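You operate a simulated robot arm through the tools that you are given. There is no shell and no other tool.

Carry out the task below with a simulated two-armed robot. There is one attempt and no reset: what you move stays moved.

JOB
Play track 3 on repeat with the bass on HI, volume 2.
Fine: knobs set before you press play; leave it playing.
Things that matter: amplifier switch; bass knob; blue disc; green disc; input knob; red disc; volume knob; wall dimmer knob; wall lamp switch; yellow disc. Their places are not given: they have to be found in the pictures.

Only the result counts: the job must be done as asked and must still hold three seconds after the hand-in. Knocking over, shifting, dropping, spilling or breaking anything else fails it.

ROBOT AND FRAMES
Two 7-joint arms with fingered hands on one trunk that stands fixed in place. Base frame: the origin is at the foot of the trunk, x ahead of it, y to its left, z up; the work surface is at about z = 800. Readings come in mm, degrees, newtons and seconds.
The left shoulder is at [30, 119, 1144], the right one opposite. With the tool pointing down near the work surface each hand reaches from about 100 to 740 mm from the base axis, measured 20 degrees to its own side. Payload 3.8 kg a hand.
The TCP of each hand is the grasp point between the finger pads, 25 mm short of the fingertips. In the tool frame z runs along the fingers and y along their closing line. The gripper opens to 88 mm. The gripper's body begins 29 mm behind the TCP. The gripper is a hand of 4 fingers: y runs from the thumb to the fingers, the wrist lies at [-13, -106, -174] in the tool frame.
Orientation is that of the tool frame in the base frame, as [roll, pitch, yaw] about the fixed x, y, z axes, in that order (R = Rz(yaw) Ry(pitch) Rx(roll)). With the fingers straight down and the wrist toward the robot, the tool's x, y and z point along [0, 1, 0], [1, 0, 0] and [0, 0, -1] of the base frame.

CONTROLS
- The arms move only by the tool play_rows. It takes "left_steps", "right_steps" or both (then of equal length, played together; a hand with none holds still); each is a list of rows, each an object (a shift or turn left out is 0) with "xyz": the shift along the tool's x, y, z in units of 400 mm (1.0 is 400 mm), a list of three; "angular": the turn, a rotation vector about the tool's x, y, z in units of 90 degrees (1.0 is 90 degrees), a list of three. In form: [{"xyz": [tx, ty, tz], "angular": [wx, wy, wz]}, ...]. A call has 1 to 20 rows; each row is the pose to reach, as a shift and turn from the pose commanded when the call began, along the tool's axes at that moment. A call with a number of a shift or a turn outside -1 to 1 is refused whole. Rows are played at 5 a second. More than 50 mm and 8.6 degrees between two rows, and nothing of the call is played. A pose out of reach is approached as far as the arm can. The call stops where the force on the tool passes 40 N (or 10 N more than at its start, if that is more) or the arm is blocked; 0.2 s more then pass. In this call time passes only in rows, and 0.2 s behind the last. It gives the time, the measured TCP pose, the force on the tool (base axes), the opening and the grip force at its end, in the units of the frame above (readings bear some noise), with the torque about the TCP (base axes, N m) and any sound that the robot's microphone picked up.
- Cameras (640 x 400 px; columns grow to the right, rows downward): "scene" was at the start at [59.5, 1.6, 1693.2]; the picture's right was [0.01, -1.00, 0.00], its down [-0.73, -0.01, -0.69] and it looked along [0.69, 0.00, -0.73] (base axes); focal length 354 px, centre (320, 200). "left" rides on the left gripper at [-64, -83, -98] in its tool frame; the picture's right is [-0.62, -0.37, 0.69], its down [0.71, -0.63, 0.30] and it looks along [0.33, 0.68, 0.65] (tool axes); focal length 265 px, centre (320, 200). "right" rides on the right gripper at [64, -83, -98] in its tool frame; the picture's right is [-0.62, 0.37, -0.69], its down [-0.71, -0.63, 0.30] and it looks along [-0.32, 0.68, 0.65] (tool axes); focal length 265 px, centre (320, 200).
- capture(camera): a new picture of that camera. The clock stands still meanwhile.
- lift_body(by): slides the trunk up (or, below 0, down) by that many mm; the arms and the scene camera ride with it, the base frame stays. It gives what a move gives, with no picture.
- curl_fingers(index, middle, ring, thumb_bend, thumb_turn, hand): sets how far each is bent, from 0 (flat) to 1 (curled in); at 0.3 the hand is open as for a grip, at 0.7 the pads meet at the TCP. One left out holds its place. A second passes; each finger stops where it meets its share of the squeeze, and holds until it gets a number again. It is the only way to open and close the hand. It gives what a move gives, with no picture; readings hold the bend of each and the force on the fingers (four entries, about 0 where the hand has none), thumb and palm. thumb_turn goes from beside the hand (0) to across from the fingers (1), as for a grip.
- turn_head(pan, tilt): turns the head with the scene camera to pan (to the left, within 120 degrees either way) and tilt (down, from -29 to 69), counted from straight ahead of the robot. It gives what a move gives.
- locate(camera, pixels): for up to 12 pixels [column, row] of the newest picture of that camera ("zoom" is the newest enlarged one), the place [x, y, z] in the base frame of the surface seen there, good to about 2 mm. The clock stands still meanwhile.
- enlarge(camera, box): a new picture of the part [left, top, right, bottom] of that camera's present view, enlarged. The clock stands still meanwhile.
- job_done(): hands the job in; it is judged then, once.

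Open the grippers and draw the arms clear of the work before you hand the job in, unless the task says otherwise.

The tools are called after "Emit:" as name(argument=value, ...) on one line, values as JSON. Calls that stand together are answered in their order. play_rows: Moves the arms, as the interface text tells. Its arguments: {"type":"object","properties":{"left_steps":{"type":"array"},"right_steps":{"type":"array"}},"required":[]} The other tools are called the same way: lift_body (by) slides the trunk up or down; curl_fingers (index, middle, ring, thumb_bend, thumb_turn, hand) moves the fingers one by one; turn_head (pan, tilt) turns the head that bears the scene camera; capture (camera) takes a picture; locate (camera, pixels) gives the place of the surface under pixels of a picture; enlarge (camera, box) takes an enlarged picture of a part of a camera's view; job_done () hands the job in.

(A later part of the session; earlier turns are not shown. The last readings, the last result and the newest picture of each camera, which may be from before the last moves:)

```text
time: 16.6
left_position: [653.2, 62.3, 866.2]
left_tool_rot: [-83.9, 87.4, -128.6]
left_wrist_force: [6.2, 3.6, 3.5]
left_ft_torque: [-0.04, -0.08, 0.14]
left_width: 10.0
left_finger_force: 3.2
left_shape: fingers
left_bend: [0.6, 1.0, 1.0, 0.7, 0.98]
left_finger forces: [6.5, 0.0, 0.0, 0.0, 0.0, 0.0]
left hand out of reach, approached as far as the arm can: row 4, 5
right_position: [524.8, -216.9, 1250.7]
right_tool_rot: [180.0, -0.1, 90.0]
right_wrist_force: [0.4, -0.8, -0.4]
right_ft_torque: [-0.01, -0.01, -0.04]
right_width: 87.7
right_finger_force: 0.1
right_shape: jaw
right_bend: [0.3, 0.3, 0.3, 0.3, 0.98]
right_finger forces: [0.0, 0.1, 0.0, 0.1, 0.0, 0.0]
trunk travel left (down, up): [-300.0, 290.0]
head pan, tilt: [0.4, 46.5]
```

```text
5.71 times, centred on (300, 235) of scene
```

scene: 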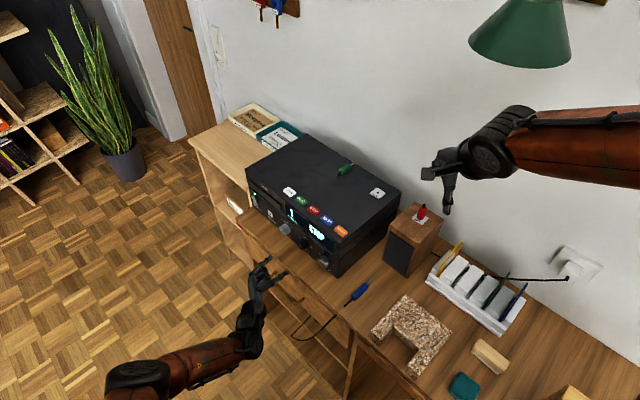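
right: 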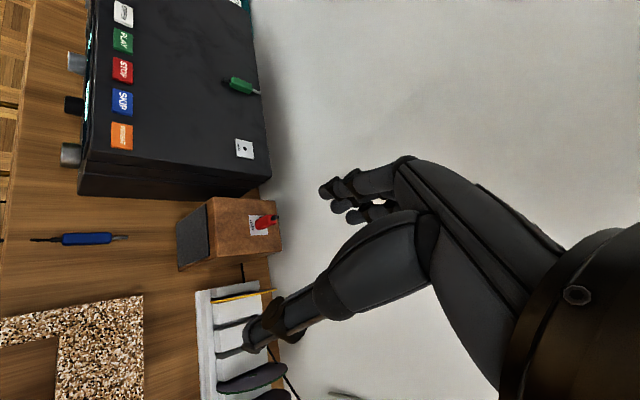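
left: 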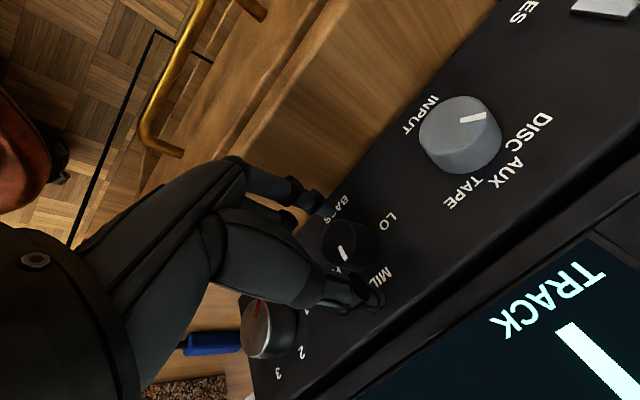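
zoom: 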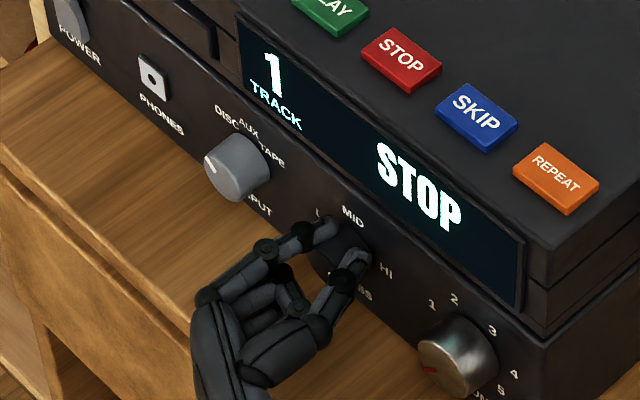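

The arm hit a reach limit at the end: the hand rose about 13 mm and the thumb slipped off the knob. I'll open the pinch and back off along the tool axis to see the pointer.

Emit:
curl_fingers(hand="left", index=0.46, thumb_bend=0.46)

Emit:
play_rows(left_steps=[{"xyz": [0, 0, -0.03]}, {"xyz": [0, 0, -0.075]}, {"xyz": [0, 0, -0.125]}, {"xyz": [0, 0, -0.175]}, {"xyz": [0, 0, -0.225]}])

Emit:
capture(camera="left")

Emit:
enlarge(camera="scene", box=[250, 200, 350, 270])

```text
time: 17.6
left_position: [652.8, 61.5, 863.5]
left_tool_rot: [-89.7, 87.3, -134.6]
left_wrist_force: [-0.6, -0.4, 0.9]
left_ft_torque: [-0.02, 0.01, -0.01]
left_width: 49.8
left_finger_force: 0.0
left_shape: fingers
left_bend: [0.46, 1.0, 1.0, 0.46, 0.98]
left_finger forces: [0.0, 0.0, 0.0, 0.0, 0.1, 0.0]
right_position: [525.3, -217.1, 1250.2]
right_tool_rot: [179.9, 0.0, 90.0]
right_wrist_force: [0.4, 0.0, -0.3]
right_ft_torque: [0.03, -0.01, 0.0]
right_width: 87.7
right_finger_force: 0.0
right_shape: jaw
right_bend: [0.3, 0.3, 0.3, 0.3, 0.98]
right_finger forces: [0.1, 0.1, 0.1, 0.0, 0.1, 0.1]
trunk travel left (down, up): [-300.0, 290.0]
head pan, tilt: [0.4, 46.5]
```

```text
time: 18.8
left_position: [589.7, 125.9, 865.4]
left_tool_rot: [-125.3, 89.9, -170.3]
left_wrist_force: [-0.2, -0.6, -0.1]
left_ft_torque: [-0.03, 0.02, -0.01]
left_width: 49.6
left_finger_force: 0.0
left_shape: fingers
left_bend: [0.46, 1.0, 1.0, 0.46, 0.98]
left_finger forces: [0.0, 0.0, 0.0, 0.0, 0.0, 0.0]
right_position: [524.1, -218.0, 1250.5]
right_tool_rot: [-179.9, 0.0, 89.9]
right_wrist_force: [0.4, 0.3, 0.5]
right_ft_torque: [0.01, -0.02, 0.02]
right_width: 87.4
right_finger_force: 0.1
right_shape: jaw
right_bend: [0.3, 0.3, 0.3, 0.3, 0.98]
right_finger forces: [0.0, 0.0, 0.0, 0.0, 0.1, 0.0]
trunk travel left (down, up): [-300.0, 290.0]
head pan, tilt: [0.4, 46.5]
```

```text
taken
```

left: 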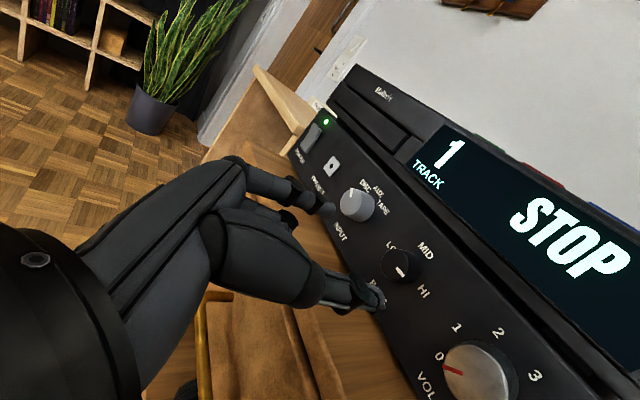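

```text
5.71 times, centred on (300, 235) of scene
```

zoom: 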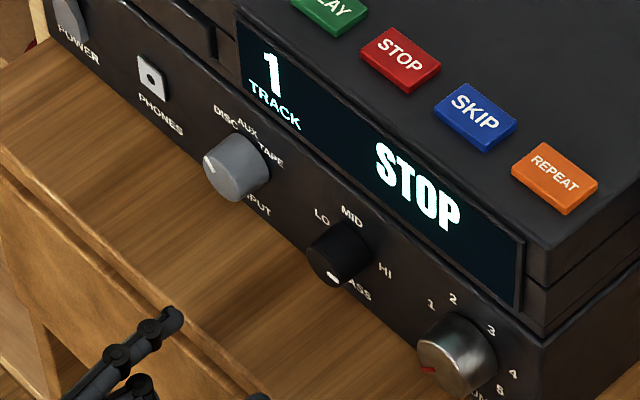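

The bass pointer has moved clockwise. I'll enlarge it to see how it compares with HI.

Emit:
enlarge(camera="left", box=[365, 235, 445, 305])

Emit:
locate(camera="zoom", pixels=[[200, 200], [225, 205], [240, 212], [140, 190], [170, 230], [190, 160], [250, 225]])

```text
5.71 times, centred on (405, 270) of left
```

zoom: 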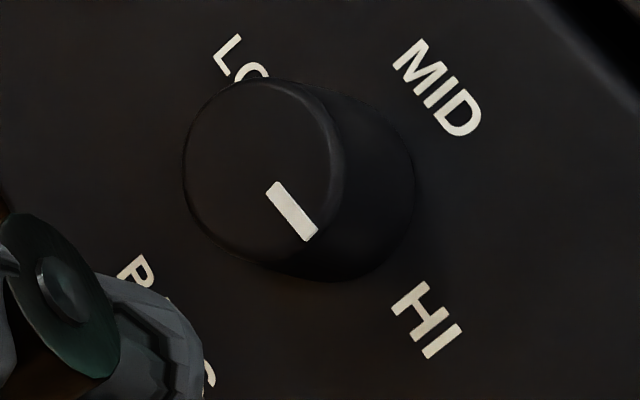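

```text
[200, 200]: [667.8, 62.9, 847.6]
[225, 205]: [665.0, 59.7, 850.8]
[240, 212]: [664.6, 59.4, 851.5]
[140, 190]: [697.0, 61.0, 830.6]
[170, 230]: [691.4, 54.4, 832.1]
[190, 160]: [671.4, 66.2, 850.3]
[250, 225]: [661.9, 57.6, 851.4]
```

The pointer now looks parallel to the LO→HI line, pointing at HI. I'll measure the pointer ends to get its angle.

Emit:
locate(camera="zoom", pixels=[[275, 188], [309, 236], [292, 211], [420, 310], [450, 340], [235, 55], [440, 90], [261, 168], [330, 180], [250, 90]])

```text
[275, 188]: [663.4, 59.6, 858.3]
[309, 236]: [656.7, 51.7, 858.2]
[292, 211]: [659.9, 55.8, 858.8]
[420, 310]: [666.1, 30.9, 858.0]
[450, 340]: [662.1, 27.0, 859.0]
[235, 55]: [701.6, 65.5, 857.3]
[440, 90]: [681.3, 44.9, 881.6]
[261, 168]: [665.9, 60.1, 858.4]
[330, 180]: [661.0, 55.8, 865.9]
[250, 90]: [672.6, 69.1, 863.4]
```

The pointer lies exactly level at z≈858, pointing at HI: bass is set. Now I'll measure the volume knob at (480,375).

Emit:
enlarge(camera="left", box=[420, 310, 560, 400])

Emit:
locate(camera="zoom", pixels=[[110, 265], [155, 285], [200, 300], [130, 200], [250, 330], [180, 160], [200, 240], [330, 130], [80, 210], [160, 90], [480, 330], [240, 200]])

```text
4.44 times, centred on (490, 355) of left
```

zoom: 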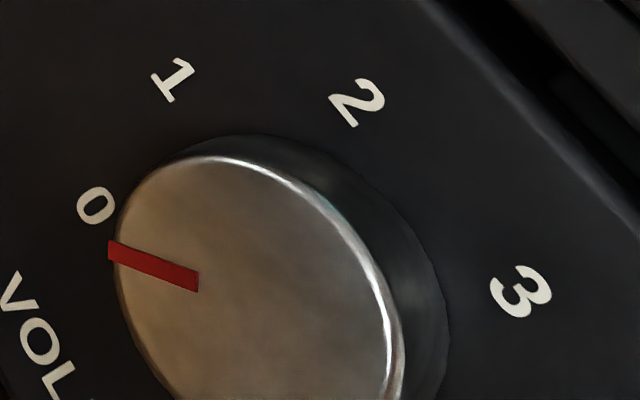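

```text
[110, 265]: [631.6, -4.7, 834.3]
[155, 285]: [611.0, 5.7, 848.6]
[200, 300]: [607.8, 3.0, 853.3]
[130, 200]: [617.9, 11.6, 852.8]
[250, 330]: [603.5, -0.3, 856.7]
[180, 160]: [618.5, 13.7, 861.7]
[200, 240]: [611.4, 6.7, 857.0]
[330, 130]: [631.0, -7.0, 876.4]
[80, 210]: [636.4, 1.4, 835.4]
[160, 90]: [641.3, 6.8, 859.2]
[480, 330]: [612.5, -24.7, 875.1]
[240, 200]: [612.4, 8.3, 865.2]
```

I'll locate the label centres 0, 1, 2, 3 and the pointer's two ends to derive the volume axis and target angle.

Emit:
locate(camera="zoom", pixels=[[96, 205], [172, 80], [358, 102], [522, 290], [192, 282], [122, 255], [150, 268], [300, 190], [370, 290], [390, 390], [250, 165], [130, 320]])

```text
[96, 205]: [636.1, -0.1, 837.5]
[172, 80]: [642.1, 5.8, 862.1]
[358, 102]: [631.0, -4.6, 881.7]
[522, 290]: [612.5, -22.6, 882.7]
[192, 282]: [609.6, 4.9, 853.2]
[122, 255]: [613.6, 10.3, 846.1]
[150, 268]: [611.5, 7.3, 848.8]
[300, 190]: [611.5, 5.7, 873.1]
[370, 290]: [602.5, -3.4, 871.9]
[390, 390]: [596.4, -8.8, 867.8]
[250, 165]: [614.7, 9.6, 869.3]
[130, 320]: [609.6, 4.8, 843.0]
```

Labels give the volume axis at t=430.0, z=857.3 with 54° steps, pointer exactly at 0 (-135°); target 2 is +108°. I'll check where the blue plug lies relative to the hand's path.

Emit:
enlarge(camera="scene", box=[280, 230, 400, 350])

Emit:
locate(camera="zoom", pixels=[[250, 215], [265, 185], [225, 235], [240, 225], [275, 165], [190, 270], [160, 300]])

```text
3.33 times, centred on (340, 290) of scene
```

zoom: 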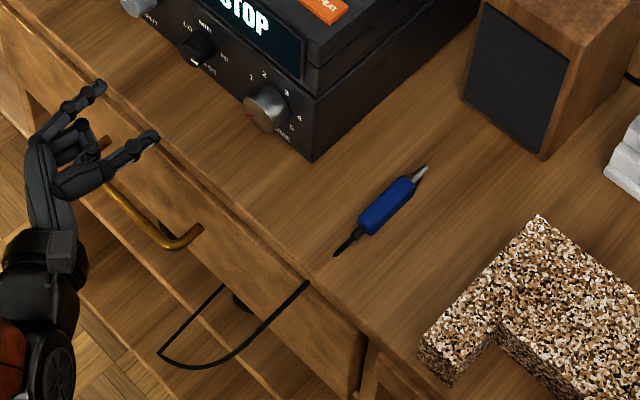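

```text
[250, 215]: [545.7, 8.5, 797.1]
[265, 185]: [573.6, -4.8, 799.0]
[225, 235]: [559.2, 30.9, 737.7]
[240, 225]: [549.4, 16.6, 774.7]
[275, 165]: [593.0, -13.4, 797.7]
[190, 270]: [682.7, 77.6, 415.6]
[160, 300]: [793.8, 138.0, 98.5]
```

Let me locate the plug itself at zoom (385,205) and its cable end.

Emit:
locate(camera="zoom", pixels=[[385, 205], [410, 180], [345, 245], [370, 225], [310, 285], [313, 155], [430, 340], [200, 232], [140, 235]])

```text
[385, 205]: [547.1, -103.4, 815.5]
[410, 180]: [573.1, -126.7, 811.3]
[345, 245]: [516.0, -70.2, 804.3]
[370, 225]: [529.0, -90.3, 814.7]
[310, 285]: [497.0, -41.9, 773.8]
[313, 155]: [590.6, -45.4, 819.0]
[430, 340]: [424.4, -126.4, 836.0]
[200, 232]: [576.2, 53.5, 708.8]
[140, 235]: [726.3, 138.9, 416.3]
```

The plug is far from the volume knob's path. I'll move to a standoff in front of the volume knob, rotating the hand back to φ=10° (fingers nearly down).

Emit:
play_rows(left_steps=[{"xyz": [0.002, -0.0184, 0.0027], "angular": [0, 0, -0.0808]}, {"xyz": [0.0041, -0.0368, 0.0055], "angular": [0, 0, -0.1616]}, {"xyz": [0.0061, -0.0552, 0.0082], "angular": [0, 0, -0.2425]}, {"xyz": [0.0082, -0.0736, 0.0109], "angular": [0, 0, -0.3233]}, {"xyz": [0.0102, -0.092, 0.0136], "angular": [0, 0, -0.4041]}, {"xyz": [0.0123, -0.1103, 0.0164], "angular": [0, 0, -0.4849]}, {"xyz": [0.0143, -0.1287, 0.0191], "angular": [0, 0, -0.5657]}, {"xyz": [0.0164, -0.1471, 0.0218], "angular": [0, 0, -0.6465]}, {"xyz": [0.0184, -0.1655, 0.0245], "angular": [0, 0, -0.7274]}, {"xyz": [0.0205, -0.1839, 0.0273], "angular": [0, 0, -0.8082]}, {"xyz": [0.0225, -0.2023, 0.03], "angular": [0, 0, -0.889]}])

Emit:
capture(camera="left")

Emit:
enlarge(camera="scene", box=[220, 170, 360, 300])

```text
time: 21.2
left_position: [541.0, 58.7, 854.9]
left_tool_rot: [-90.0, 9.8, -134.8]
left_wrist_force: [-1.0, -0.2, -0.5]
left_ft_torque: [-0.01, -0.01, 0.02]
left_width: 49.7
left_finger_force: 0.0
left_shape: fingers
left_bend: [0.46, 1.0, 1.0, 0.46, 0.98]
left_finger forces: [0.0, 0.1, 0.1, 0.0, 0.1, 0.0]
right_position: [523.7, -218.3, 1251.5]
right_tool_rot: [180.0, 0.0, 90.0]
right_wrist_force: [0.8, 0.9, -0.1]
right_ft_torque: [-0.03, 0.0, -0.01]
right_width: 87.5
right_finger_force: 0.0
right_shape: jaw
right_bend: [0.3, 0.3, 0.3, 0.3, 0.98]
right_finger forces: [0.0, 0.0, 0.1, 0.0, 0.1, 0.0]
trunk travel left (down, up): [-300.0, 290.0]
head pan, tilt: [0.4, 46.5]
```

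```text
taken
```

left: 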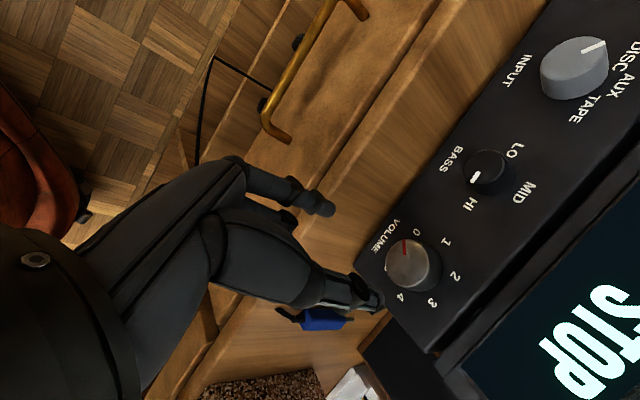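

```text
3.08 times, centred on (290, 235) of scene
```

zoom: 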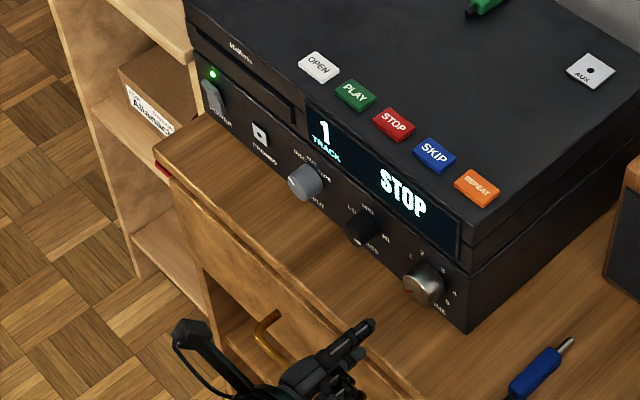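

At standoff in front of the volume knob. I'll advance 76 mm so the pinch surrounds it.

Emit:
play_rows(left_steps=[{"xyz": [-0.0022, -0.0026, 0.03]}, {"xyz": [-0.0022, -0.0026, 0.06]}, {"xyz": [-0.0022, -0.0026, 0.09]}, {"xyz": [-0.0022, -0.0026, 0.115]}, {"xyz": [-0.0022, -0.0026, 0.14]}, {"xyz": [-0.0022, -0.0026, 0.16]}, {"xyz": [-0.0022, -0.0026, 0.178]}, {"xyz": [-0.0022, -0.0026, 0.19]}])

Emit:
enlarge(camera="left", box=[270, 160, 430, 320])

Emit:
locate(camera="zoom", pixels=[[290, 200], [300, 255], [285, 155], [245, 210], [335, 195], [265, 120], [330, 330], [280, 230]])

```text
time: 23.0
left_position: [592.9, 5.2, 857.0]
left_tool_rot: [-90.0, 9.9, -134.9]
left_wrist_force: [0.2, 0.5, 0.0]
left_ft_torque: [0.02, -0.04, 0.0]
left_width: 49.9
left_finger_force: 0.0
left_shape: fingers
left_bend: [0.46, 1.0, 1.0, 0.46, 0.98]
left_finger forces: [0.1, 0.0, 0.0, 0.0, 0.0, 0.0]
right_position: [525.2, -217.8, 1250.2]
right_tool_rot: [-180.0, 0.0, 89.9]
right_wrist_force: [-0.1, -0.4, 0.7]
right_ft_torque: [0.0, 0.0, 0.0]
right_width: 87.4
right_finger_force: 0.0
right_shape: jaw
right_bend: [0.3, 0.3, 0.3, 0.3, 0.98]
right_finger forces: [0.1, 0.0, 0.0, 0.1, 0.0, 0.1]
trunk travel left (down, up): [-300.0, 290.0]
head pan, tilt: [0.4, 46.5]
```

```text
2.50 times, centred on (350, 240) of left
```

zoom: 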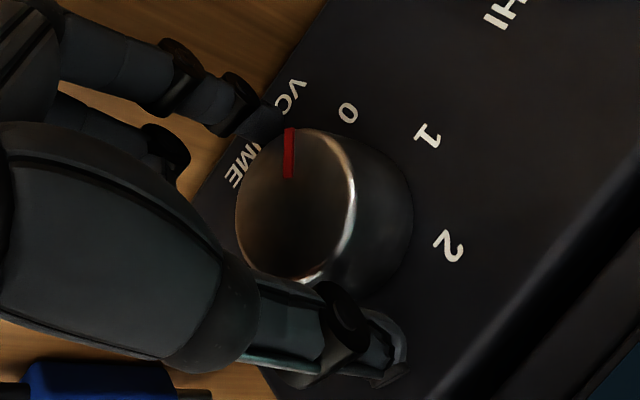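

```text
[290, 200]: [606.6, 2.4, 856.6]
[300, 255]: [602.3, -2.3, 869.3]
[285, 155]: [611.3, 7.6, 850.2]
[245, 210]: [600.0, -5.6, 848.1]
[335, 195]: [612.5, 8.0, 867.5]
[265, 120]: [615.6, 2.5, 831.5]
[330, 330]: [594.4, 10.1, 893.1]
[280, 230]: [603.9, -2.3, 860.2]
```

The pinch straddles the volume knob. I'll close index and thumb on it.

Emit:
curl_fingers(hand="left", index=0.7, thumb_bend=0.7)

Emit:
enlarge(camera="left", box=[270, 160, 430, 320])

```text
time: 24.0
left_position: [593.6, 5.5, 855.3]
left_tool_rot: [-90.0, 9.9, -134.8]
left_wrist_force: [-1.3, -1.6, 0.9]
left_ft_torque: [0.01, -0.01, -0.04]
left_width: 28.4
left_finger_force: 8.4
left_shape: fingers
left_bend: [0.56, 1.0, 1.0, 0.58, 0.97]
left_finger forces: [8.1, 0.0, 0.0, 0.1, 8.5, 0.0]
right_position: [524.4, -218.8, 1249.8]
right_tool_rot: [-180.0, 0.0, 90.0]
right_wrist_force: [-0.5, 0.4, 0.1]
right_ft_torque: [0.03, 0.02, -0.03]
right_width: 87.4
right_finger_force: 0.0
right_shape: jaw
right_bend: [0.3, 0.3, 0.3, 0.3, 0.98]
right_finger forces: [0.0, 0.0, 0.0, 0.1, 0.1, 0.0]
trunk travel left (down, up): [-300.0, 290.0]
head pan, tilt: [0.4, 46.5]
```

```text
2.50 times, centred on (350, 240) of left
```

zoom: 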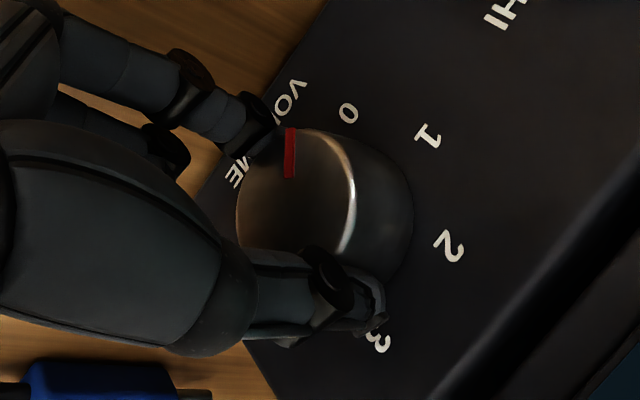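

Gripped with about 8 N per side. I'll turn clockwise 54° (0 to 1) about the pinch centre.

Emit:
play_rows(left_steps=[{"xyz": [-0.0001, 0.0017, 0], "angular": [0, 0, 0.0857]}, {"xyz": [-0.0004, 0.0033, 0], "angular": [0, 0, 0.1714]}, {"xyz": [-0.001, 0.0049, 0], "angular": [0, 0, 0.2571]}, {"xyz": [-0.0018, 0.0064, 0], "angular": [0, 0, 0.3429]}, {"xyz": [-0.0027, 0.0078, 0], "angular": [0, 0, 0.4286]}, {"xyz": [-0.0039, 0.009, 0], "angular": [0, 0, 0.5143]}, {"xyz": [-0.0052, 0.0101, 0], "angular": [0, 0, 0.6]}])

Emit:
enlarge(camera="left", box=[270, 160, 430, 320])

Emit:
enlarge(camera="scene", box=[270, 200, 370, 280])

```text
time: 25.6
left_position: [598.2, 9.7, 852.5]
left_tool_rot: [-89.8, 64.0, -134.8]
left_wrist_force: [0.5, 0.6, -2.0]
left_ft_torque: [0.03, 0.07, 0.06]
left_width: 28.5
left_finger_force: 9.3
left_shape: fingers
left_bend: [0.56, 1.0, 1.0, 0.59, 0.97]
left_finger forces: [9.8, 0.0, 0.1, 0.1, 8.0, 0.1]
right_position: [524.8, -218.3, 1250.6]
right_tool_rot: [-179.9, 0.1, 90.0]
right_wrist_force: [0.5, 0.2, 0.2]
right_ft_torque: [0.01, 0.0, 0.05]
right_width: 87.6
right_finger_force: 0.0
right_shape: jaw
right_bend: [0.3, 0.3, 0.3, 0.3, 0.98]
right_finger forces: [0.0, 0.1, 0.0, 0.0, 0.0, 0.0]
trunk travel left (down, up): [-300.0, 290.0]
head pan, tilt: [0.4, 46.5]
```

```text
2.50 times, centred on (350, 240) of left
```

zoom: 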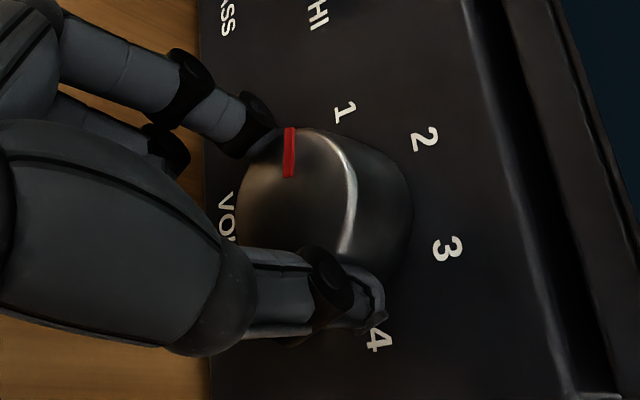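

```text
5.00 times, centred on (320, 240) of scene
```

zoom: 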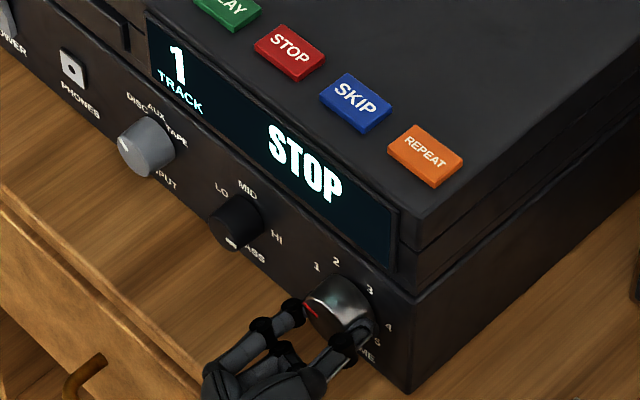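

The pointer has moved with the hand to 1. I'll open the pinch, rotate back 54° in place around the knob, and regrip.

Emit:
curl_fingers(hand="left", index=0.45, thumb_bend=0.45)

Emit:
play_rows(left_steps=[{"xyz": [-0.0001, -0.0017, 0], "angular": [0, 0, -0.0857]}, {"xyz": [-0.0004, -0.0033, 0], "angular": [0, 0, -0.1714]}, {"xyz": [-0.001, -0.0049, 0], "angular": [0, 0, -0.2571]}, {"xyz": [-0.0018, -0.0064, 0], "angular": [0, 0, -0.3429]}, {"xyz": [-0.0027, -0.0078, 0], "angular": [0, 0, -0.4286]}, {"xyz": [-0.0039, -0.009, 0], "angular": [0, 0, -0.5143]}, {"xyz": [-0.0052, -0.0101, 0], "angular": [0, 0, -0.6]}])

Emit:
enlarge(camera="left", box=[270, 160, 430, 320])

Emit:
locate(camera="zoom", pixels=[[315, 150], [295, 185], [290, 200], [300, 255], [285, 155], [245, 210]])

```text
time: 26.6
left_position: [597.2, 8.1, 852.1]
left_tool_rot: [-89.9, 63.8, -134.7]
left_wrist_force: [1.2, -0.2, -0.3]
left_ft_torque: [-0.01, 0.03, -0.02]
left_width: 52.4
left_finger_force: 0.0
left_shape: fingers
left_bend: [0.45, 1.0, 1.0, 0.45, 0.97]
left_finger forces: [0.0, 0.0, 0.0, 0.0, 0.0, 0.0]
right_position: [525.3, -218.6, 1249.7]
right_tool_rot: [-179.9, -0.1, 90.0]
right_wrist_force: [0.3, -0.4, -0.7]
right_ft_torque: [0.03, 0.0, 0.01]
right_width: 87.7
right_finger_force: 0.1
right_shape: jaw
right_bend: [0.3, 0.3, 0.3, 0.3, 0.98]
right_finger forces: [0.1, 0.0, 0.1, 0.0, 0.0, 0.0]
trunk travel left (down, up): [-300.0, 290.0]
head pan, tilt: [0.4, 46.5]
```

```text
time: 28.2
left_position: [594.0, 6.5, 857.4]
left_tool_rot: [-90.0, 9.6, -135.0]
left_wrist_force: [0.5, -0.2, 0.7]
left_ft_torque: [0.01, 0.01, -0.02]
left_width: 52.0
left_finger_force: 0.1
left_shape: fingers
left_bend: [0.45, 1.0, 1.0, 0.45, 0.97]
left_finger forces: [0.0, 0.0, 0.0, 0.0, 0.0, 0.1]
right_position: [524.0, -217.9, 1249.5]
right_tool_rot: [-180.0, 0.1, 90.0]
right_wrist_force: [0.5, 0.3, 0.2]
right_ft_torque: [-0.02, 0.04, 0.02]
right_width: 87.6
right_finger_force: 0.1
right_shape: jaw
right_bend: [0.3, 0.3, 0.3, 0.3, 0.98]
right_finger forces: [0.0, 0.0, 0.0, 0.1, 0.1, 0.0]
trunk travel left (down, up): [-300.0, 290.0]
head pan, tilt: [0.4, 46.5]
```

```text
2.50 times, centred on (350, 240) of left
```

zoom: 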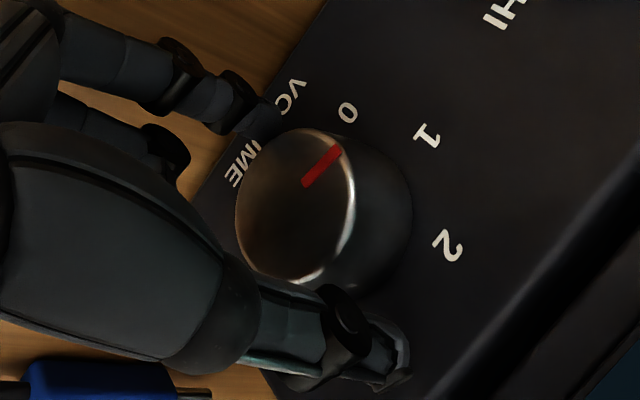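

```text
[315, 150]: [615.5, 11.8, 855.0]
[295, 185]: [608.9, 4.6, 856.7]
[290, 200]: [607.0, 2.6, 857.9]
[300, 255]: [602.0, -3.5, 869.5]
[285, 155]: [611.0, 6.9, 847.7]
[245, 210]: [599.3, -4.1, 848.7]
```

The knob stayed with its pointer near 1. I'll measure the pointer's angle exactly before the second turn.

Emit:
locate(camera="zoom", pixels=[[308, 182], [321, 169], [334, 153], [428, 137], [448, 247]])

```text
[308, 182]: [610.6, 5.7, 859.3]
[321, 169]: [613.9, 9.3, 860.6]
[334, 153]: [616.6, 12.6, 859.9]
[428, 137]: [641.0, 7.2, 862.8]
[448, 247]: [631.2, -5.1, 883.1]
```

The pointer is at about -80° (label 1 at -81°), as planned. Regripping for the second 54° turn.

Emit:
curl_fingers(hand="left", index=0.7, thumb_bend=0.7)

Emit:
play_rows(left_steps=[{"xyz": [-0.0001, 0.0017, 0], "angular": [0, 0, 0.0857]}, {"xyz": [-0.0004, 0.0033, 0], "angular": [0, 0, 0.1714]}, {"xyz": [-0.001, 0.0049, 0], "angular": [0, 0, 0.2571]}, {"xyz": [-0.0018, 0.0064, 0], "angular": [0, 0, 0.3429]}, {"xyz": [-0.0027, 0.0078, 0], "angular": [0, 0, 0.4286]}, {"xyz": [-0.0039, 0.009, 0], "angular": [0, 0, 0.5143]}, {"xyz": [-0.0052, 0.0101, 0], "angular": [0, 0, 0.6]}])

Emit:
enlarge(camera="left", box=[270, 160, 430, 320])

Emit:
locate(camera="zoom", pixels=[[308, 182], [321, 169], [334, 153]])

```text
time: 29.2
left_position: [594.0, 5.0, 856.8]
left_tool_rot: [-90.0, 9.9, -134.9]
left_wrist_force: [0.3, -0.7, -0.4]
left_ft_torque: [0.01, 0.01, -0.04]
left_width: 28.7
left_finger_force: 8.2
left_shape: fingers
left_bend: [0.56, 1.0, 1.0, 0.59, 0.97]
left_finger forces: [8.2, 0.0, 0.0, 0.0, 8.6, 0.0]
right_position: [523.5, -218.6, 1250.3]
right_tool_rot: [-179.9, 0.0, 90.1]
right_wrist_force: [-1.0, 0.6, 0.7]
right_ft_torque: [0.01, 0.04, 0.01]
right_width: 87.7
right_finger_force: 0.0
right_shape: jaw
right_bend: [0.3, 0.3, 0.3, 0.3, 0.98]
right_finger forces: [0.0, 0.0, 0.1, 0.0, 0.1, 0.0]
trunk travel left (down, up): [-300.0, 290.0]
head pan, tilt: [0.4, 46.5]
```

```text
time: 30.8
left_position: [596.2, 8.9, 851.9]
left_tool_rot: [-90.0, 63.8, -134.9]
left_wrist_force: [1.5, 0.2, -1.7]
left_ft_torque: [0.0, 0.06, 0.04]
left_width: 28.7
left_finger_force: 8.8
left_shape: fingers
left_bend: [0.56, 1.0, 1.0, 0.59, 0.97]
left_finger forces: [9.6, 0.0, 0.1, 0.1, 8.0, 0.0]
right_position: [524.9, -217.4, 1250.1]
right_tool_rot: [-179.9, 0.0, 90.1]
right_wrist_force: [0.1, 0.0, 0.5]
right_ft_torque: [-0.01, -0.02, -0.01]
right_width: 87.8
right_finger_force: 0.0
right_shape: jaw
right_bend: [0.3, 0.3, 0.3, 0.3, 0.98]
right_finger forces: [0.0, 0.0, 0.1, 0.0, 0.0, 0.0]
trunk travel left (down, up): [-300.0, 290.0]
head pan, tilt: [0.4, 46.5]
```

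```text
2.50 times, centred on (350, 240) of left
```

zoom: 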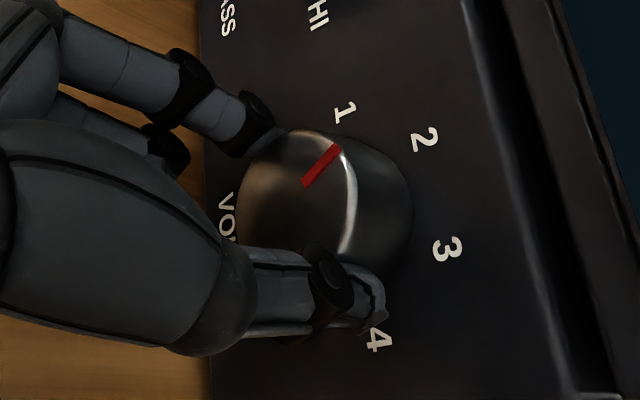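

```text
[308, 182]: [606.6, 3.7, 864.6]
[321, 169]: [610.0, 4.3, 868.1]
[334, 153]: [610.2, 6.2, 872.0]
```

The pointer has moved toward 2. I'll open the pinch, back off 80 mm, and measure the final angle.

Emit:
curl_fingers(hand="left", index=0.45, thumb_bend=0.45)

Emit:
play_rows(left_steps=[{"xyz": [0, 0, -0.03]}, {"xyz": [0, 0, -0.07]}, {"xyz": [0, 0, -0.115]}, {"xyz": [0, 0, -0.16]}, {"xyz": [0, 0, -0.2]}, {"xyz": [0, 0, -0.25]}])

Emit:
capture(camera="left")

Emit:
enlarge(camera="scene", box=[250, 190, 350, 270])

```text
time: 31.8
left_position: [596.4, 6.5, 853.1]
left_tool_rot: [-90.1, 63.8, -135.0]
left_wrist_force: [-1.1, 0.3, 0.3]
left_ft_torque: [0.0, -0.03, -0.01]
left_width: 51.9
left_finger_force: 0.1
left_shape: fingers
left_bend: [0.45, 1.0, 1.0, 0.45, 0.97]
left_finger forces: [0.0, 0.1, 0.1, 0.0, 0.0, 0.0]
right_position: [524.4, -218.3, 1250.6]
right_tool_rot: [180.0, 0.0, 90.0]
right_wrist_force: [-0.2, -0.9, 0.6]
right_ft_torque: [0.02, -0.02, -0.05]
right_width: 87.5
right_finger_force: 0.0
right_shape: jaw
right_bend: [0.3, 0.3, 0.3, 0.3, 0.98]
right_finger forces: [0.0, 0.1, 0.0, 0.1, 0.1, 0.0]
trunk travel left (down, up): [-300.0, 290.0]
head pan, tilt: [0.4, 46.5]
```

```text
time: 33.2
left_position: [524.7, 78.8, 853.3]
left_tool_rot: [-89.6, 63.9, -134.5]
left_wrist_force: [-0.2, -0.2, 0.0]
left_ft_torque: [0.01, 0.03, -0.03]
left_width: 52.1
left_finger_force: 0.1
left_shape: fingers
left_bend: [0.45, 1.0, 1.0, 0.45, 0.97]
left_finger forces: [0.0, 0.0, 0.1, 0.1, 0.0, 0.0]
right_position: [524.7, -216.4, 1250.2]
right_tool_rot: [-180.0, 0.0, 90.0]
right_wrist_force: [-0.7, 0.4, -0.5]
right_ft_torque: [-0.01, -0.02, -0.01]
right_width: 87.5
right_finger_force: 0.0
right_shape: jaw
right_bend: [0.3, 0.3, 0.3, 0.3, 0.98]
right_finger forces: [0.1, 0.0, 0.1, 0.1, 0.1, 0.0]
trunk travel left (down, up): [-300.0, 290.0]
head pan, tilt: [0.4, 46.5]
```

```text
taken
```

left: 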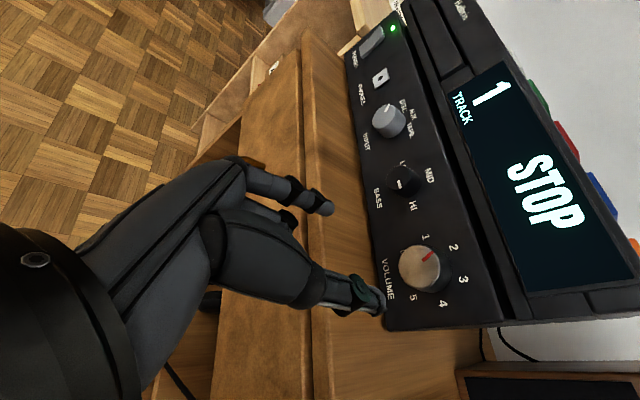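

```text
5.00 times, centred on (300, 230) of scene
```

zoom: 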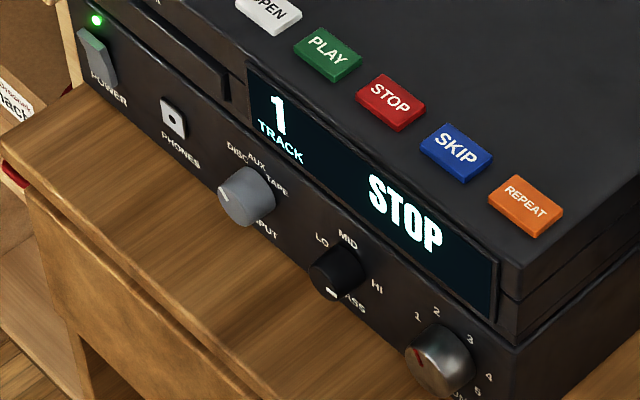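

I'll enlarge the three knobs from the left camera and measure the volume pointer against the "2" label.

Emit:
enlarge(camera="left", box=[385, 225, 485, 310])

Emit:
locate(camera="zoom", pixels=[[215, 155], [220, 150], [228, 142], [238, 132], [205, 168], [323, 103], [190, 195]])

```text
4.71 times, centred on (435, 268) of left
```

zoom: 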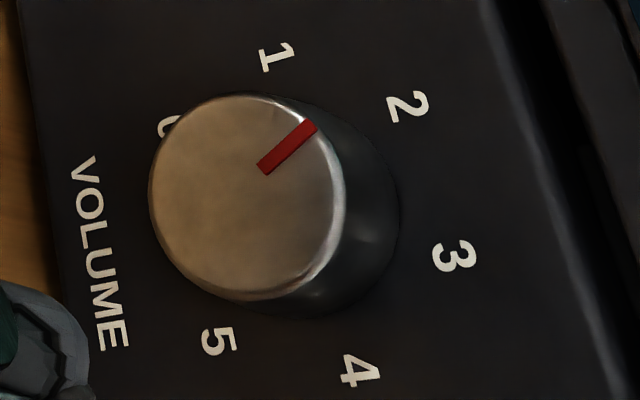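

```text
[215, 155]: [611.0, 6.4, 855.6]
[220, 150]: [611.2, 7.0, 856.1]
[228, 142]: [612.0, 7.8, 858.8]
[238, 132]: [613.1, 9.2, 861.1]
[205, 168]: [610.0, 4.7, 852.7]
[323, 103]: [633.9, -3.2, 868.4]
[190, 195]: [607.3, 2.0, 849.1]
```

The pointer runs from about (263,168) to (312,126) in this zoom; "2" is at (408,106). I'll locate those.

Emit:
locate(camera="zoom", pixels=[[265, 166], [275, 158], [285, 149], [295, 141], [305, 132], [310, 128], [408, 106], [454, 256], [276, 57], [168, 126], [218, 342], [360, 372]])

```text
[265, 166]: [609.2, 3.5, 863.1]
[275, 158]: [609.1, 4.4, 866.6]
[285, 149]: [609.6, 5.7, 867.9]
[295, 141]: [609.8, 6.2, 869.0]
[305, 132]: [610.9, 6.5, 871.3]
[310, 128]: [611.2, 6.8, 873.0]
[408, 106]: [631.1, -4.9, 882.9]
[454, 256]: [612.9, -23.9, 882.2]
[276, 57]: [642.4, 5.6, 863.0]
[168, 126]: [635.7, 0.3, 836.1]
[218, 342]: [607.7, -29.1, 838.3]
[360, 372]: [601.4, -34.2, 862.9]
```

The pointer sits at about -27°, exactly on 2, and bass and input are right, so knobs are done. I'll close the index-thumb pinch as a poking tip and lift the left hand straight up clear of the amplifier.

Emit:
curl_fingers(hand="left", index=0.7, thumb_bend=0.7)

Emit:
play_rows(left_steps=[{"xyz": [-0.1, -0.049, -0.03]}, {"xyz": [-0.2, -0.098, -0.03]}, {"xyz": [-0.3, -0.147, -0.03]}, {"xyz": [-0.4, -0.196, -0.03]}, {"xyz": [-0.5, -0.245, -0.03]}, {"xyz": [-0.607, -0.296, -0.03]}])

```text
time: 34.2
left_position: [525.6, 78.0, 852.9]
left_tool_rot: [-89.9, 63.9, -134.9]
left_wrist_force: [-0.7, -0.4, 0.7]
left_ft_torque: [0.0, 0.0, 0.02]
left_width: 0.1
left_finger_force: 0.0
left_shape: fingers
left_bend: [0.7, 1.0, 1.0, 0.7, 0.97]
left_finger forces: [0.1, 0.0, 0.0, 0.0, 0.0, 0.1]
right_position: [523.4, -218.7, 1250.5]
right_tool_rot: [-179.9, -0.1, 90.0]
right_wrist_force: [0.3, 1.0, -1.2]
right_ft_torque: [-0.01, 0.01, 0.05]
right_width: 87.6
right_finger_force: 0.0
right_shape: jaw
right_bend: [0.3, 0.3, 0.3, 0.3, 0.98]
right_finger forces: [0.0, 0.1, 0.0, 0.0, 0.1, 0.0]
trunk travel left (down, up): [-300.0, 290.0]
head pan, tilt: [0.4, 46.5]
```

```text
time: 35.6
left_position: [516.5, 86.3, 1122.2]
left_tool_rot: [-89.8, 63.8, -134.8]
left_wrist_force: [0.7, -0.1, -0.4]
left_ft_torque: [-0.02, 0.03, -0.01]
left_width: 0.0
left_finger_force: 0.1
left_shape: fingers
left_bend: [0.7, 1.0, 1.0, 0.7, 0.97]
left_finger forces: [0.1, 0.1, 0.0, 0.1, 0.1, 0.1]
right_position: [524.3, -217.3, 1250.8]
right_tool_rot: [179.9, 0.0, 90.0]
right_wrist_force: [0.1, -0.5, -0.2]
right_ft_torque: [0.0, -0.03, 0.01]
right_width: 87.3
right_finger_force: 0.0
right_shape: jaw
right_bend: [0.3, 0.3, 0.3, 0.3, 0.98]
right_finger forces: [0.0, 0.1, 0.0, 0.0, 0.1, 0.0]
trunk travel left (down, up): [-300.0, 290.0]
head pan, tilt: [0.4, 46.5]
```

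Lifted to z=1122. Now I'll rotate the hand to point down-forward (60° below horizontal) and move to hover above SKIP at (664,-13).

Emit:
play_rows(left_steps=[{"xyz": [0.0036, 0.0079, 0.0268], "angular": [0.0101, 0.0517, 0.0665]}, {"xyz": [0.0071, 0.0159, 0.0537], "angular": [0.0201, 0.1035, 0.1331]}, {"xyz": [0.0107, 0.0238, 0.0805], "angular": [0.0302, 0.1552, 0.1996]}, {"xyz": [0.0143, 0.0317, 0.1073], "angular": [0.0403, 0.2069, 0.2661]}, {"xyz": [0.0178, 0.0397, 0.1342], "angular": [0.0503, 0.2587, 0.3327]}, {"xyz": [0.0214, 0.0476, 0.161], "angular": [0.0604, 0.3104, 0.3992]}, {"xyz": [0.025, 0.0555, 0.1878], "angular": [0.0705, 0.3621, 0.4657]}, {"xyz": [0.0285, 0.0635, 0.2147], "angular": [0.0805, 0.4139, 0.5323]}, {"xyz": [0.0321, 0.0714, 0.2415], "angular": [0.0906, 0.4656, 0.5988]}, {"xyz": [0.0357, 0.0793, 0.2683], "angular": [0.1007, 0.5173, 0.6653]}, {"xyz": [0.0392, 0.0873, 0.2952], "angular": [0.1107, 0.5691, 0.7319]}, {"xyz": [0.0428, 0.0952, 0.322], "angular": [0.1208, 0.6208, 0.7984]}, {"xyz": [0.0464, 0.1031, 0.3488], "angular": [0.1309, 0.6725, 0.8649]}, {"xyz": [0.0499, 0.1111, 0.3757], "angular": [0.1409, 0.7243, 0.9315]}, {"xyz": [0.0535, 0.119, 0.4025], "angular": [0.151, 0.776, 0.998]}])

Emit:
capture(camera="left")

Emit:
capture(camera="scene")

```text
time: 38.8
left_position: [655.6, -3.4, 1083.0]
left_tool_rot: [150.0, 0.1, 69.9]
left_wrist_force: [-0.7, -0.7, 0.1]
left_ft_torque: [-0.01, 0.02, -0.02]
left_width: 0.0
left_finger_force: 0.1
left_shape: fingers
left_bend: [0.7, 1.0, 1.0, 0.7, 0.97]
left_finger forces: [0.1, 0.0, 0.1, 0.0, 0.1, 0.1]
right_position: [525.4, -219.6, 1250.8]
right_tool_rot: [180.0, 0.0, 90.0]
right_wrist_force: [0.6, -0.4, 0.1]
right_ft_torque: [-0.01, 0.03, 0.0]
right_width: 87.6
right_finger_force: 0.0
right_shape: jaw
right_bend: [0.3, 0.3, 0.3, 0.3, 0.98]
right_finger forces: [0.0, 0.0, 0.1, 0.0, 0.1, 0.0]
trunk travel left (down, up): [-300.0, 290.0]
head pan, tilt: [0.4, 46.5]
```

```text
taken
```

left: 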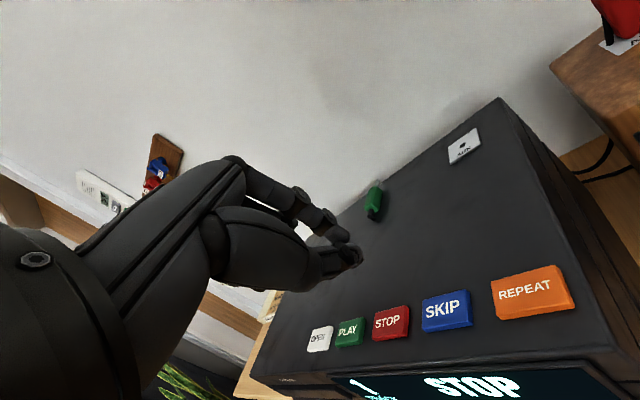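

```text
taken
```

scene: 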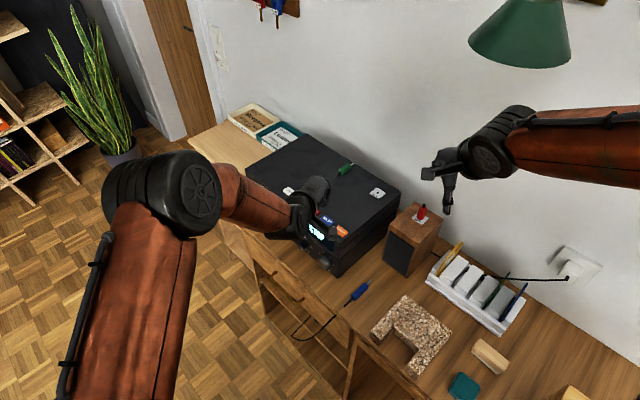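

The hand is over the amplifier: fingertip at left (352,256), SKIP at (447,311), REPEAT (528,290), PLAY (350,331). I'll locate these for fine alignment.

Emit:
locate(camera="left", pixels=[[355, 258], [345, 240], [348, 262], [446, 308], [530, 288], [349, 329], [391, 320], [430, 305], [465, 312], [420, 360], [430, 385]])

Emit:
enlarge(camera="left", box=[280, 190, 600, 400])

```text
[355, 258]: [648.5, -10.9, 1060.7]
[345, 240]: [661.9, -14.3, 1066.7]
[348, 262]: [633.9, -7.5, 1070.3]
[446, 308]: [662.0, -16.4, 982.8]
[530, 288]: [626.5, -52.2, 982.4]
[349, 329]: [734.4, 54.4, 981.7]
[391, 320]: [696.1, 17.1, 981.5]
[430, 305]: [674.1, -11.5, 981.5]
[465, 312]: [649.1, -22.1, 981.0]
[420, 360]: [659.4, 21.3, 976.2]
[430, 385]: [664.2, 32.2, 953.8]
```

```text
1.90 times, centred on (440, 295) of left
```

zoom: 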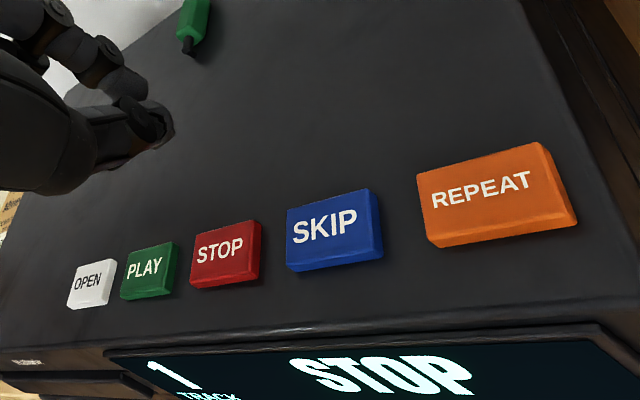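

The buttons' tops are at z≈981.5; SKIP centre ≈(663,-14.5). I'll descend to about 8 mm above SKIP and check alignment.

Emit:
play_rows(left_steps=[{"xyz": [-0.002, -0.0196, 0.04]}, {"xyz": [-0.004, -0.0393, 0.08]}, {"xyz": [-0.0059, -0.0589, 0.12]}, {"xyz": [-0.0079, -0.0785, 0.1597]}])

Emit:
capture(camera="left")

Emit:
enlarge(camera="scene", box=[270, 160, 370, 250])

```text
time: 39.8
left_position: [659.4, -8.3, 1012.2]
left_tool_rot: [150.0, 0.1, 70.2]
left_wrist_force: [0.0, -0.2, 0.1]
left_ft_torque: [-0.03, -0.02, 0.01]
left_width: 0.1
left_finger_force: 0.1
left_shape: fingers
left_bend: [0.7, 1.0, 1.0, 0.7, 0.97]
left_finger forces: [0.0, 0.0, 0.0, 0.0, 0.0, 0.0]
right_position: [524.8, -219.1, 1249.7]
right_tool_rot: [-179.9, -0.1, 90.0]
right_wrist_force: [-0.1, -0.2, -0.2]
right_ft_torque: [0.01, 0.0, 0.02]
right_width: 87.4
right_finger_force: 0.1
right_shape: jaw
right_bend: [0.3, 0.3, 0.3, 0.3, 0.98]
right_finger forces: [0.0, 0.1, 0.0, 0.0, 0.1, 0.0]
trunk travel left (down, up): [-300.0, 290.0]
head pan, tilt: [0.4, 46.5]
```

```text
taken
```

left: 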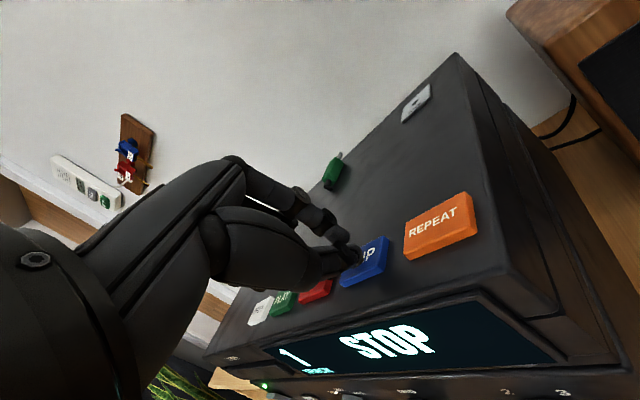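

```text
4.44 times, centred on (320, 205) of scene
```

zoom: 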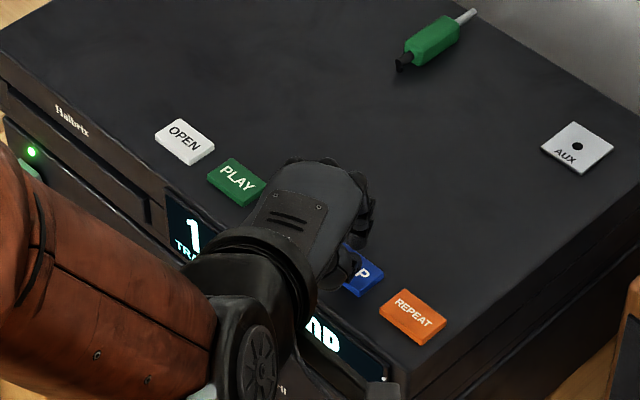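

The tip hovers over SKIP. I'll zoom in from the left camera to see where it will land.

Emit:
enlarge(camera="left", box=[260, 190, 420, 310])

Emit:
locate(camera="zoom", pixels=[[380, 220], [365, 235], [355, 195], [430, 210], [420, 285], [505, 165], [325, 325], [430, 250], [500, 210]])

```text
3.33 times, centred on (340, 250) of left
```

zoom: 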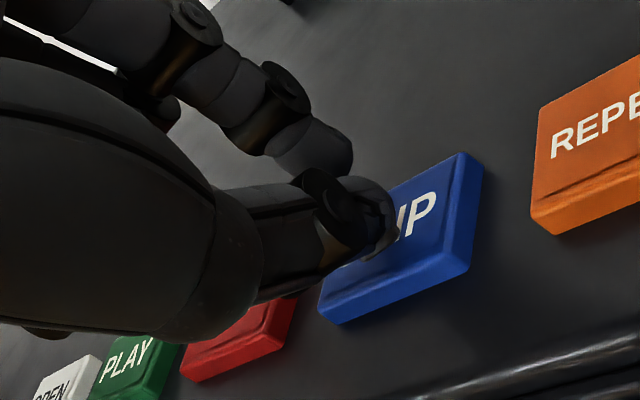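

```text
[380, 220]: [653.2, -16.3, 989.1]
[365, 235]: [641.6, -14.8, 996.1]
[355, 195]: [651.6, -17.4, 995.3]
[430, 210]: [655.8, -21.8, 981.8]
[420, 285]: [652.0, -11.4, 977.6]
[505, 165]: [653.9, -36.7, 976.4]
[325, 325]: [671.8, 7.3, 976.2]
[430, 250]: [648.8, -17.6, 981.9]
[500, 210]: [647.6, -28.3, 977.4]
```

The thumb tip would land slightly near the front-right of SKIP's centre line; I'll shift about 6 mm to centre it, press about 11 mm down, and come back up.

Emit:
play_rows(left_steps=[{"xyz": [0.0081, 0.0104, 0.006]}, {"xyz": [0.0081, 0.0054, 0.0146]}, {"xyz": [0.0081, 0.0016, 0.0211]}, {"xyz": [0.0081, -0.0009, 0.0255]}, {"xyz": [0.0081, -0.0034, 0.0298]}, {"xyz": [0.0081, 0.0016, 0.0211]}, {"xyz": [0.0081, 0.0066, 0.0125]}, {"xyz": [0.0081, 0.0141, -0.0005]}])

Emit:
capture(camera="left")

Emit:
enlarge(camera="scene", box=[270, 160, 370, 250])

```text
time: 41.6
left_position: [663.9, -5.6, 1013.2]
left_tool_rot: [150.1, 0.2, 70.0]
left_wrist_force: [0.6, -0.8, 0.0]
left_ft_torque: [-0.02, 0.03, 0.0]
left_width: 0.1
left_finger_force: 0.1
left_shape: fingers
left_bend: [0.7, 1.0, 1.0, 0.7, 0.98]
left_finger forces: [0.0, 0.0, 0.1, 0.0, 0.1, 0.0]
right_position: [523.9, -218.0, 1249.6]
right_tool_rot: [-179.9, 0.0, 90.0]
right_wrist_force: [-1.1, -0.1, 0.6]
right_ft_torque: [0.0, 0.04, 0.02]
right_width: 87.7
right_finger_force: 0.1
right_shape: jaw
right_bend: [0.3, 0.3, 0.3, 0.3, 0.98]
right_finger forces: [0.0, 0.0, 0.1, 0.0, 0.0, 0.1]
trunk travel left (down, up): [-300.0, 290.0]
head pan, tilt: [0.4, 46.5]
heard: click
```

```text
taken
```

left: 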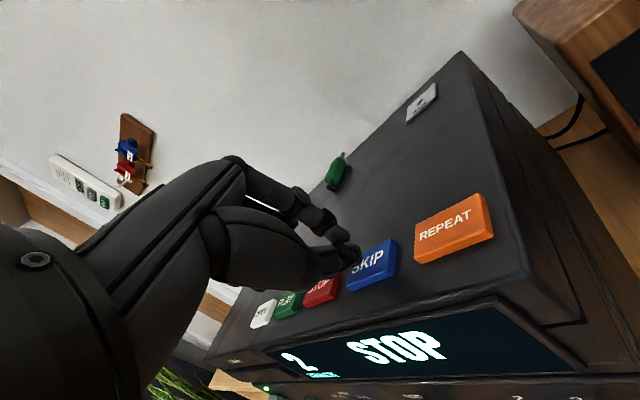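

```text
4.44 times, centred on (320, 205) of scene
```

zoom: 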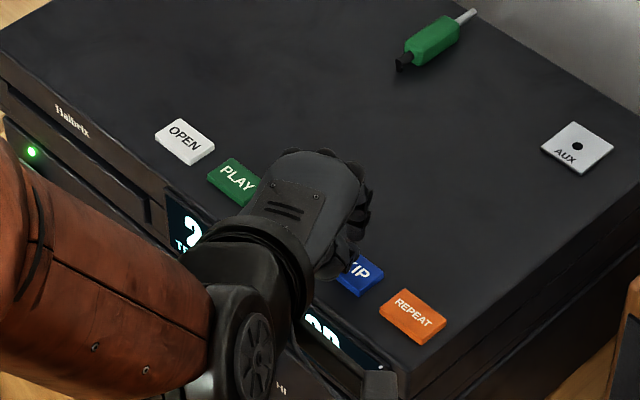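

A click was heard and the display shows track 2, STOP. I'll press SKIP once more with the same stroke.

Emit:
play_rows(left_steps=[{"xyz": [0, -0.0075, 0.013]}, {"xyz": [0, -0.0125, 0.0217]}, {"xyz": [0, -0.015, 0.026]}, {"xyz": [0, -0.0175, 0.0303]}, {"xyz": [0, -0.0125, 0.0217]}, {"xyz": [0, -0.0075, 0.013]}, {"xyz": [0, 0, 0]}])

Emit:
capture(camera="left")

```text
time: 43.2
left_position: [663.1, -6.0, 1014.8]
left_tool_rot: [150.0, 0.2, 70.1]
left_wrist_force: [-0.1, 0.5, 0.4]
left_ft_torque: [0.0, -0.01, 0.02]
left_width: 0.2
left_finger_force: 0.0
left_shape: fingers
left_bend: [0.7, 1.0, 1.0, 0.7, 0.98]
left_finger forces: [0.0, 0.1, 0.1, 0.0, 0.0, 0.0]
right_position: [524.9, -218.1, 1250.2]
right_tool_rot: [-180.0, -0.1, 89.9]
right_wrist_force: [-0.3, 0.5, 0.3]
right_ft_torque: [0.02, 0.0, 0.03]
right_width: 87.6
right_finger_force: 0.1
right_shape: jaw
right_bend: [0.3, 0.3, 0.3, 0.3, 0.98]
right_finger forces: [0.0, 0.0, 0.0, 0.1, 0.1, 0.1]
trunk travel left (down, up): [-300.0, 290.0]
head pan, tilt: [0.4, 46.5]
heard: click
```

```text
taken
```

left: 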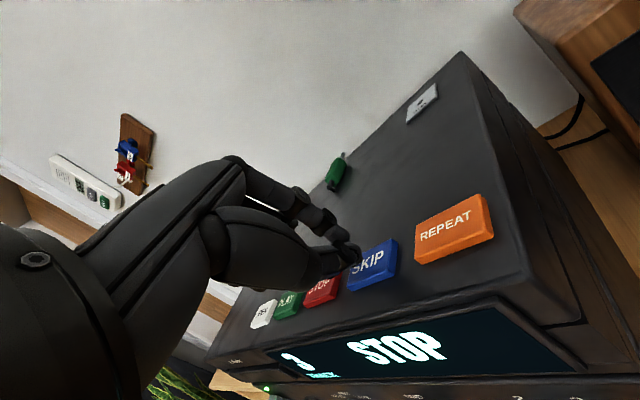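

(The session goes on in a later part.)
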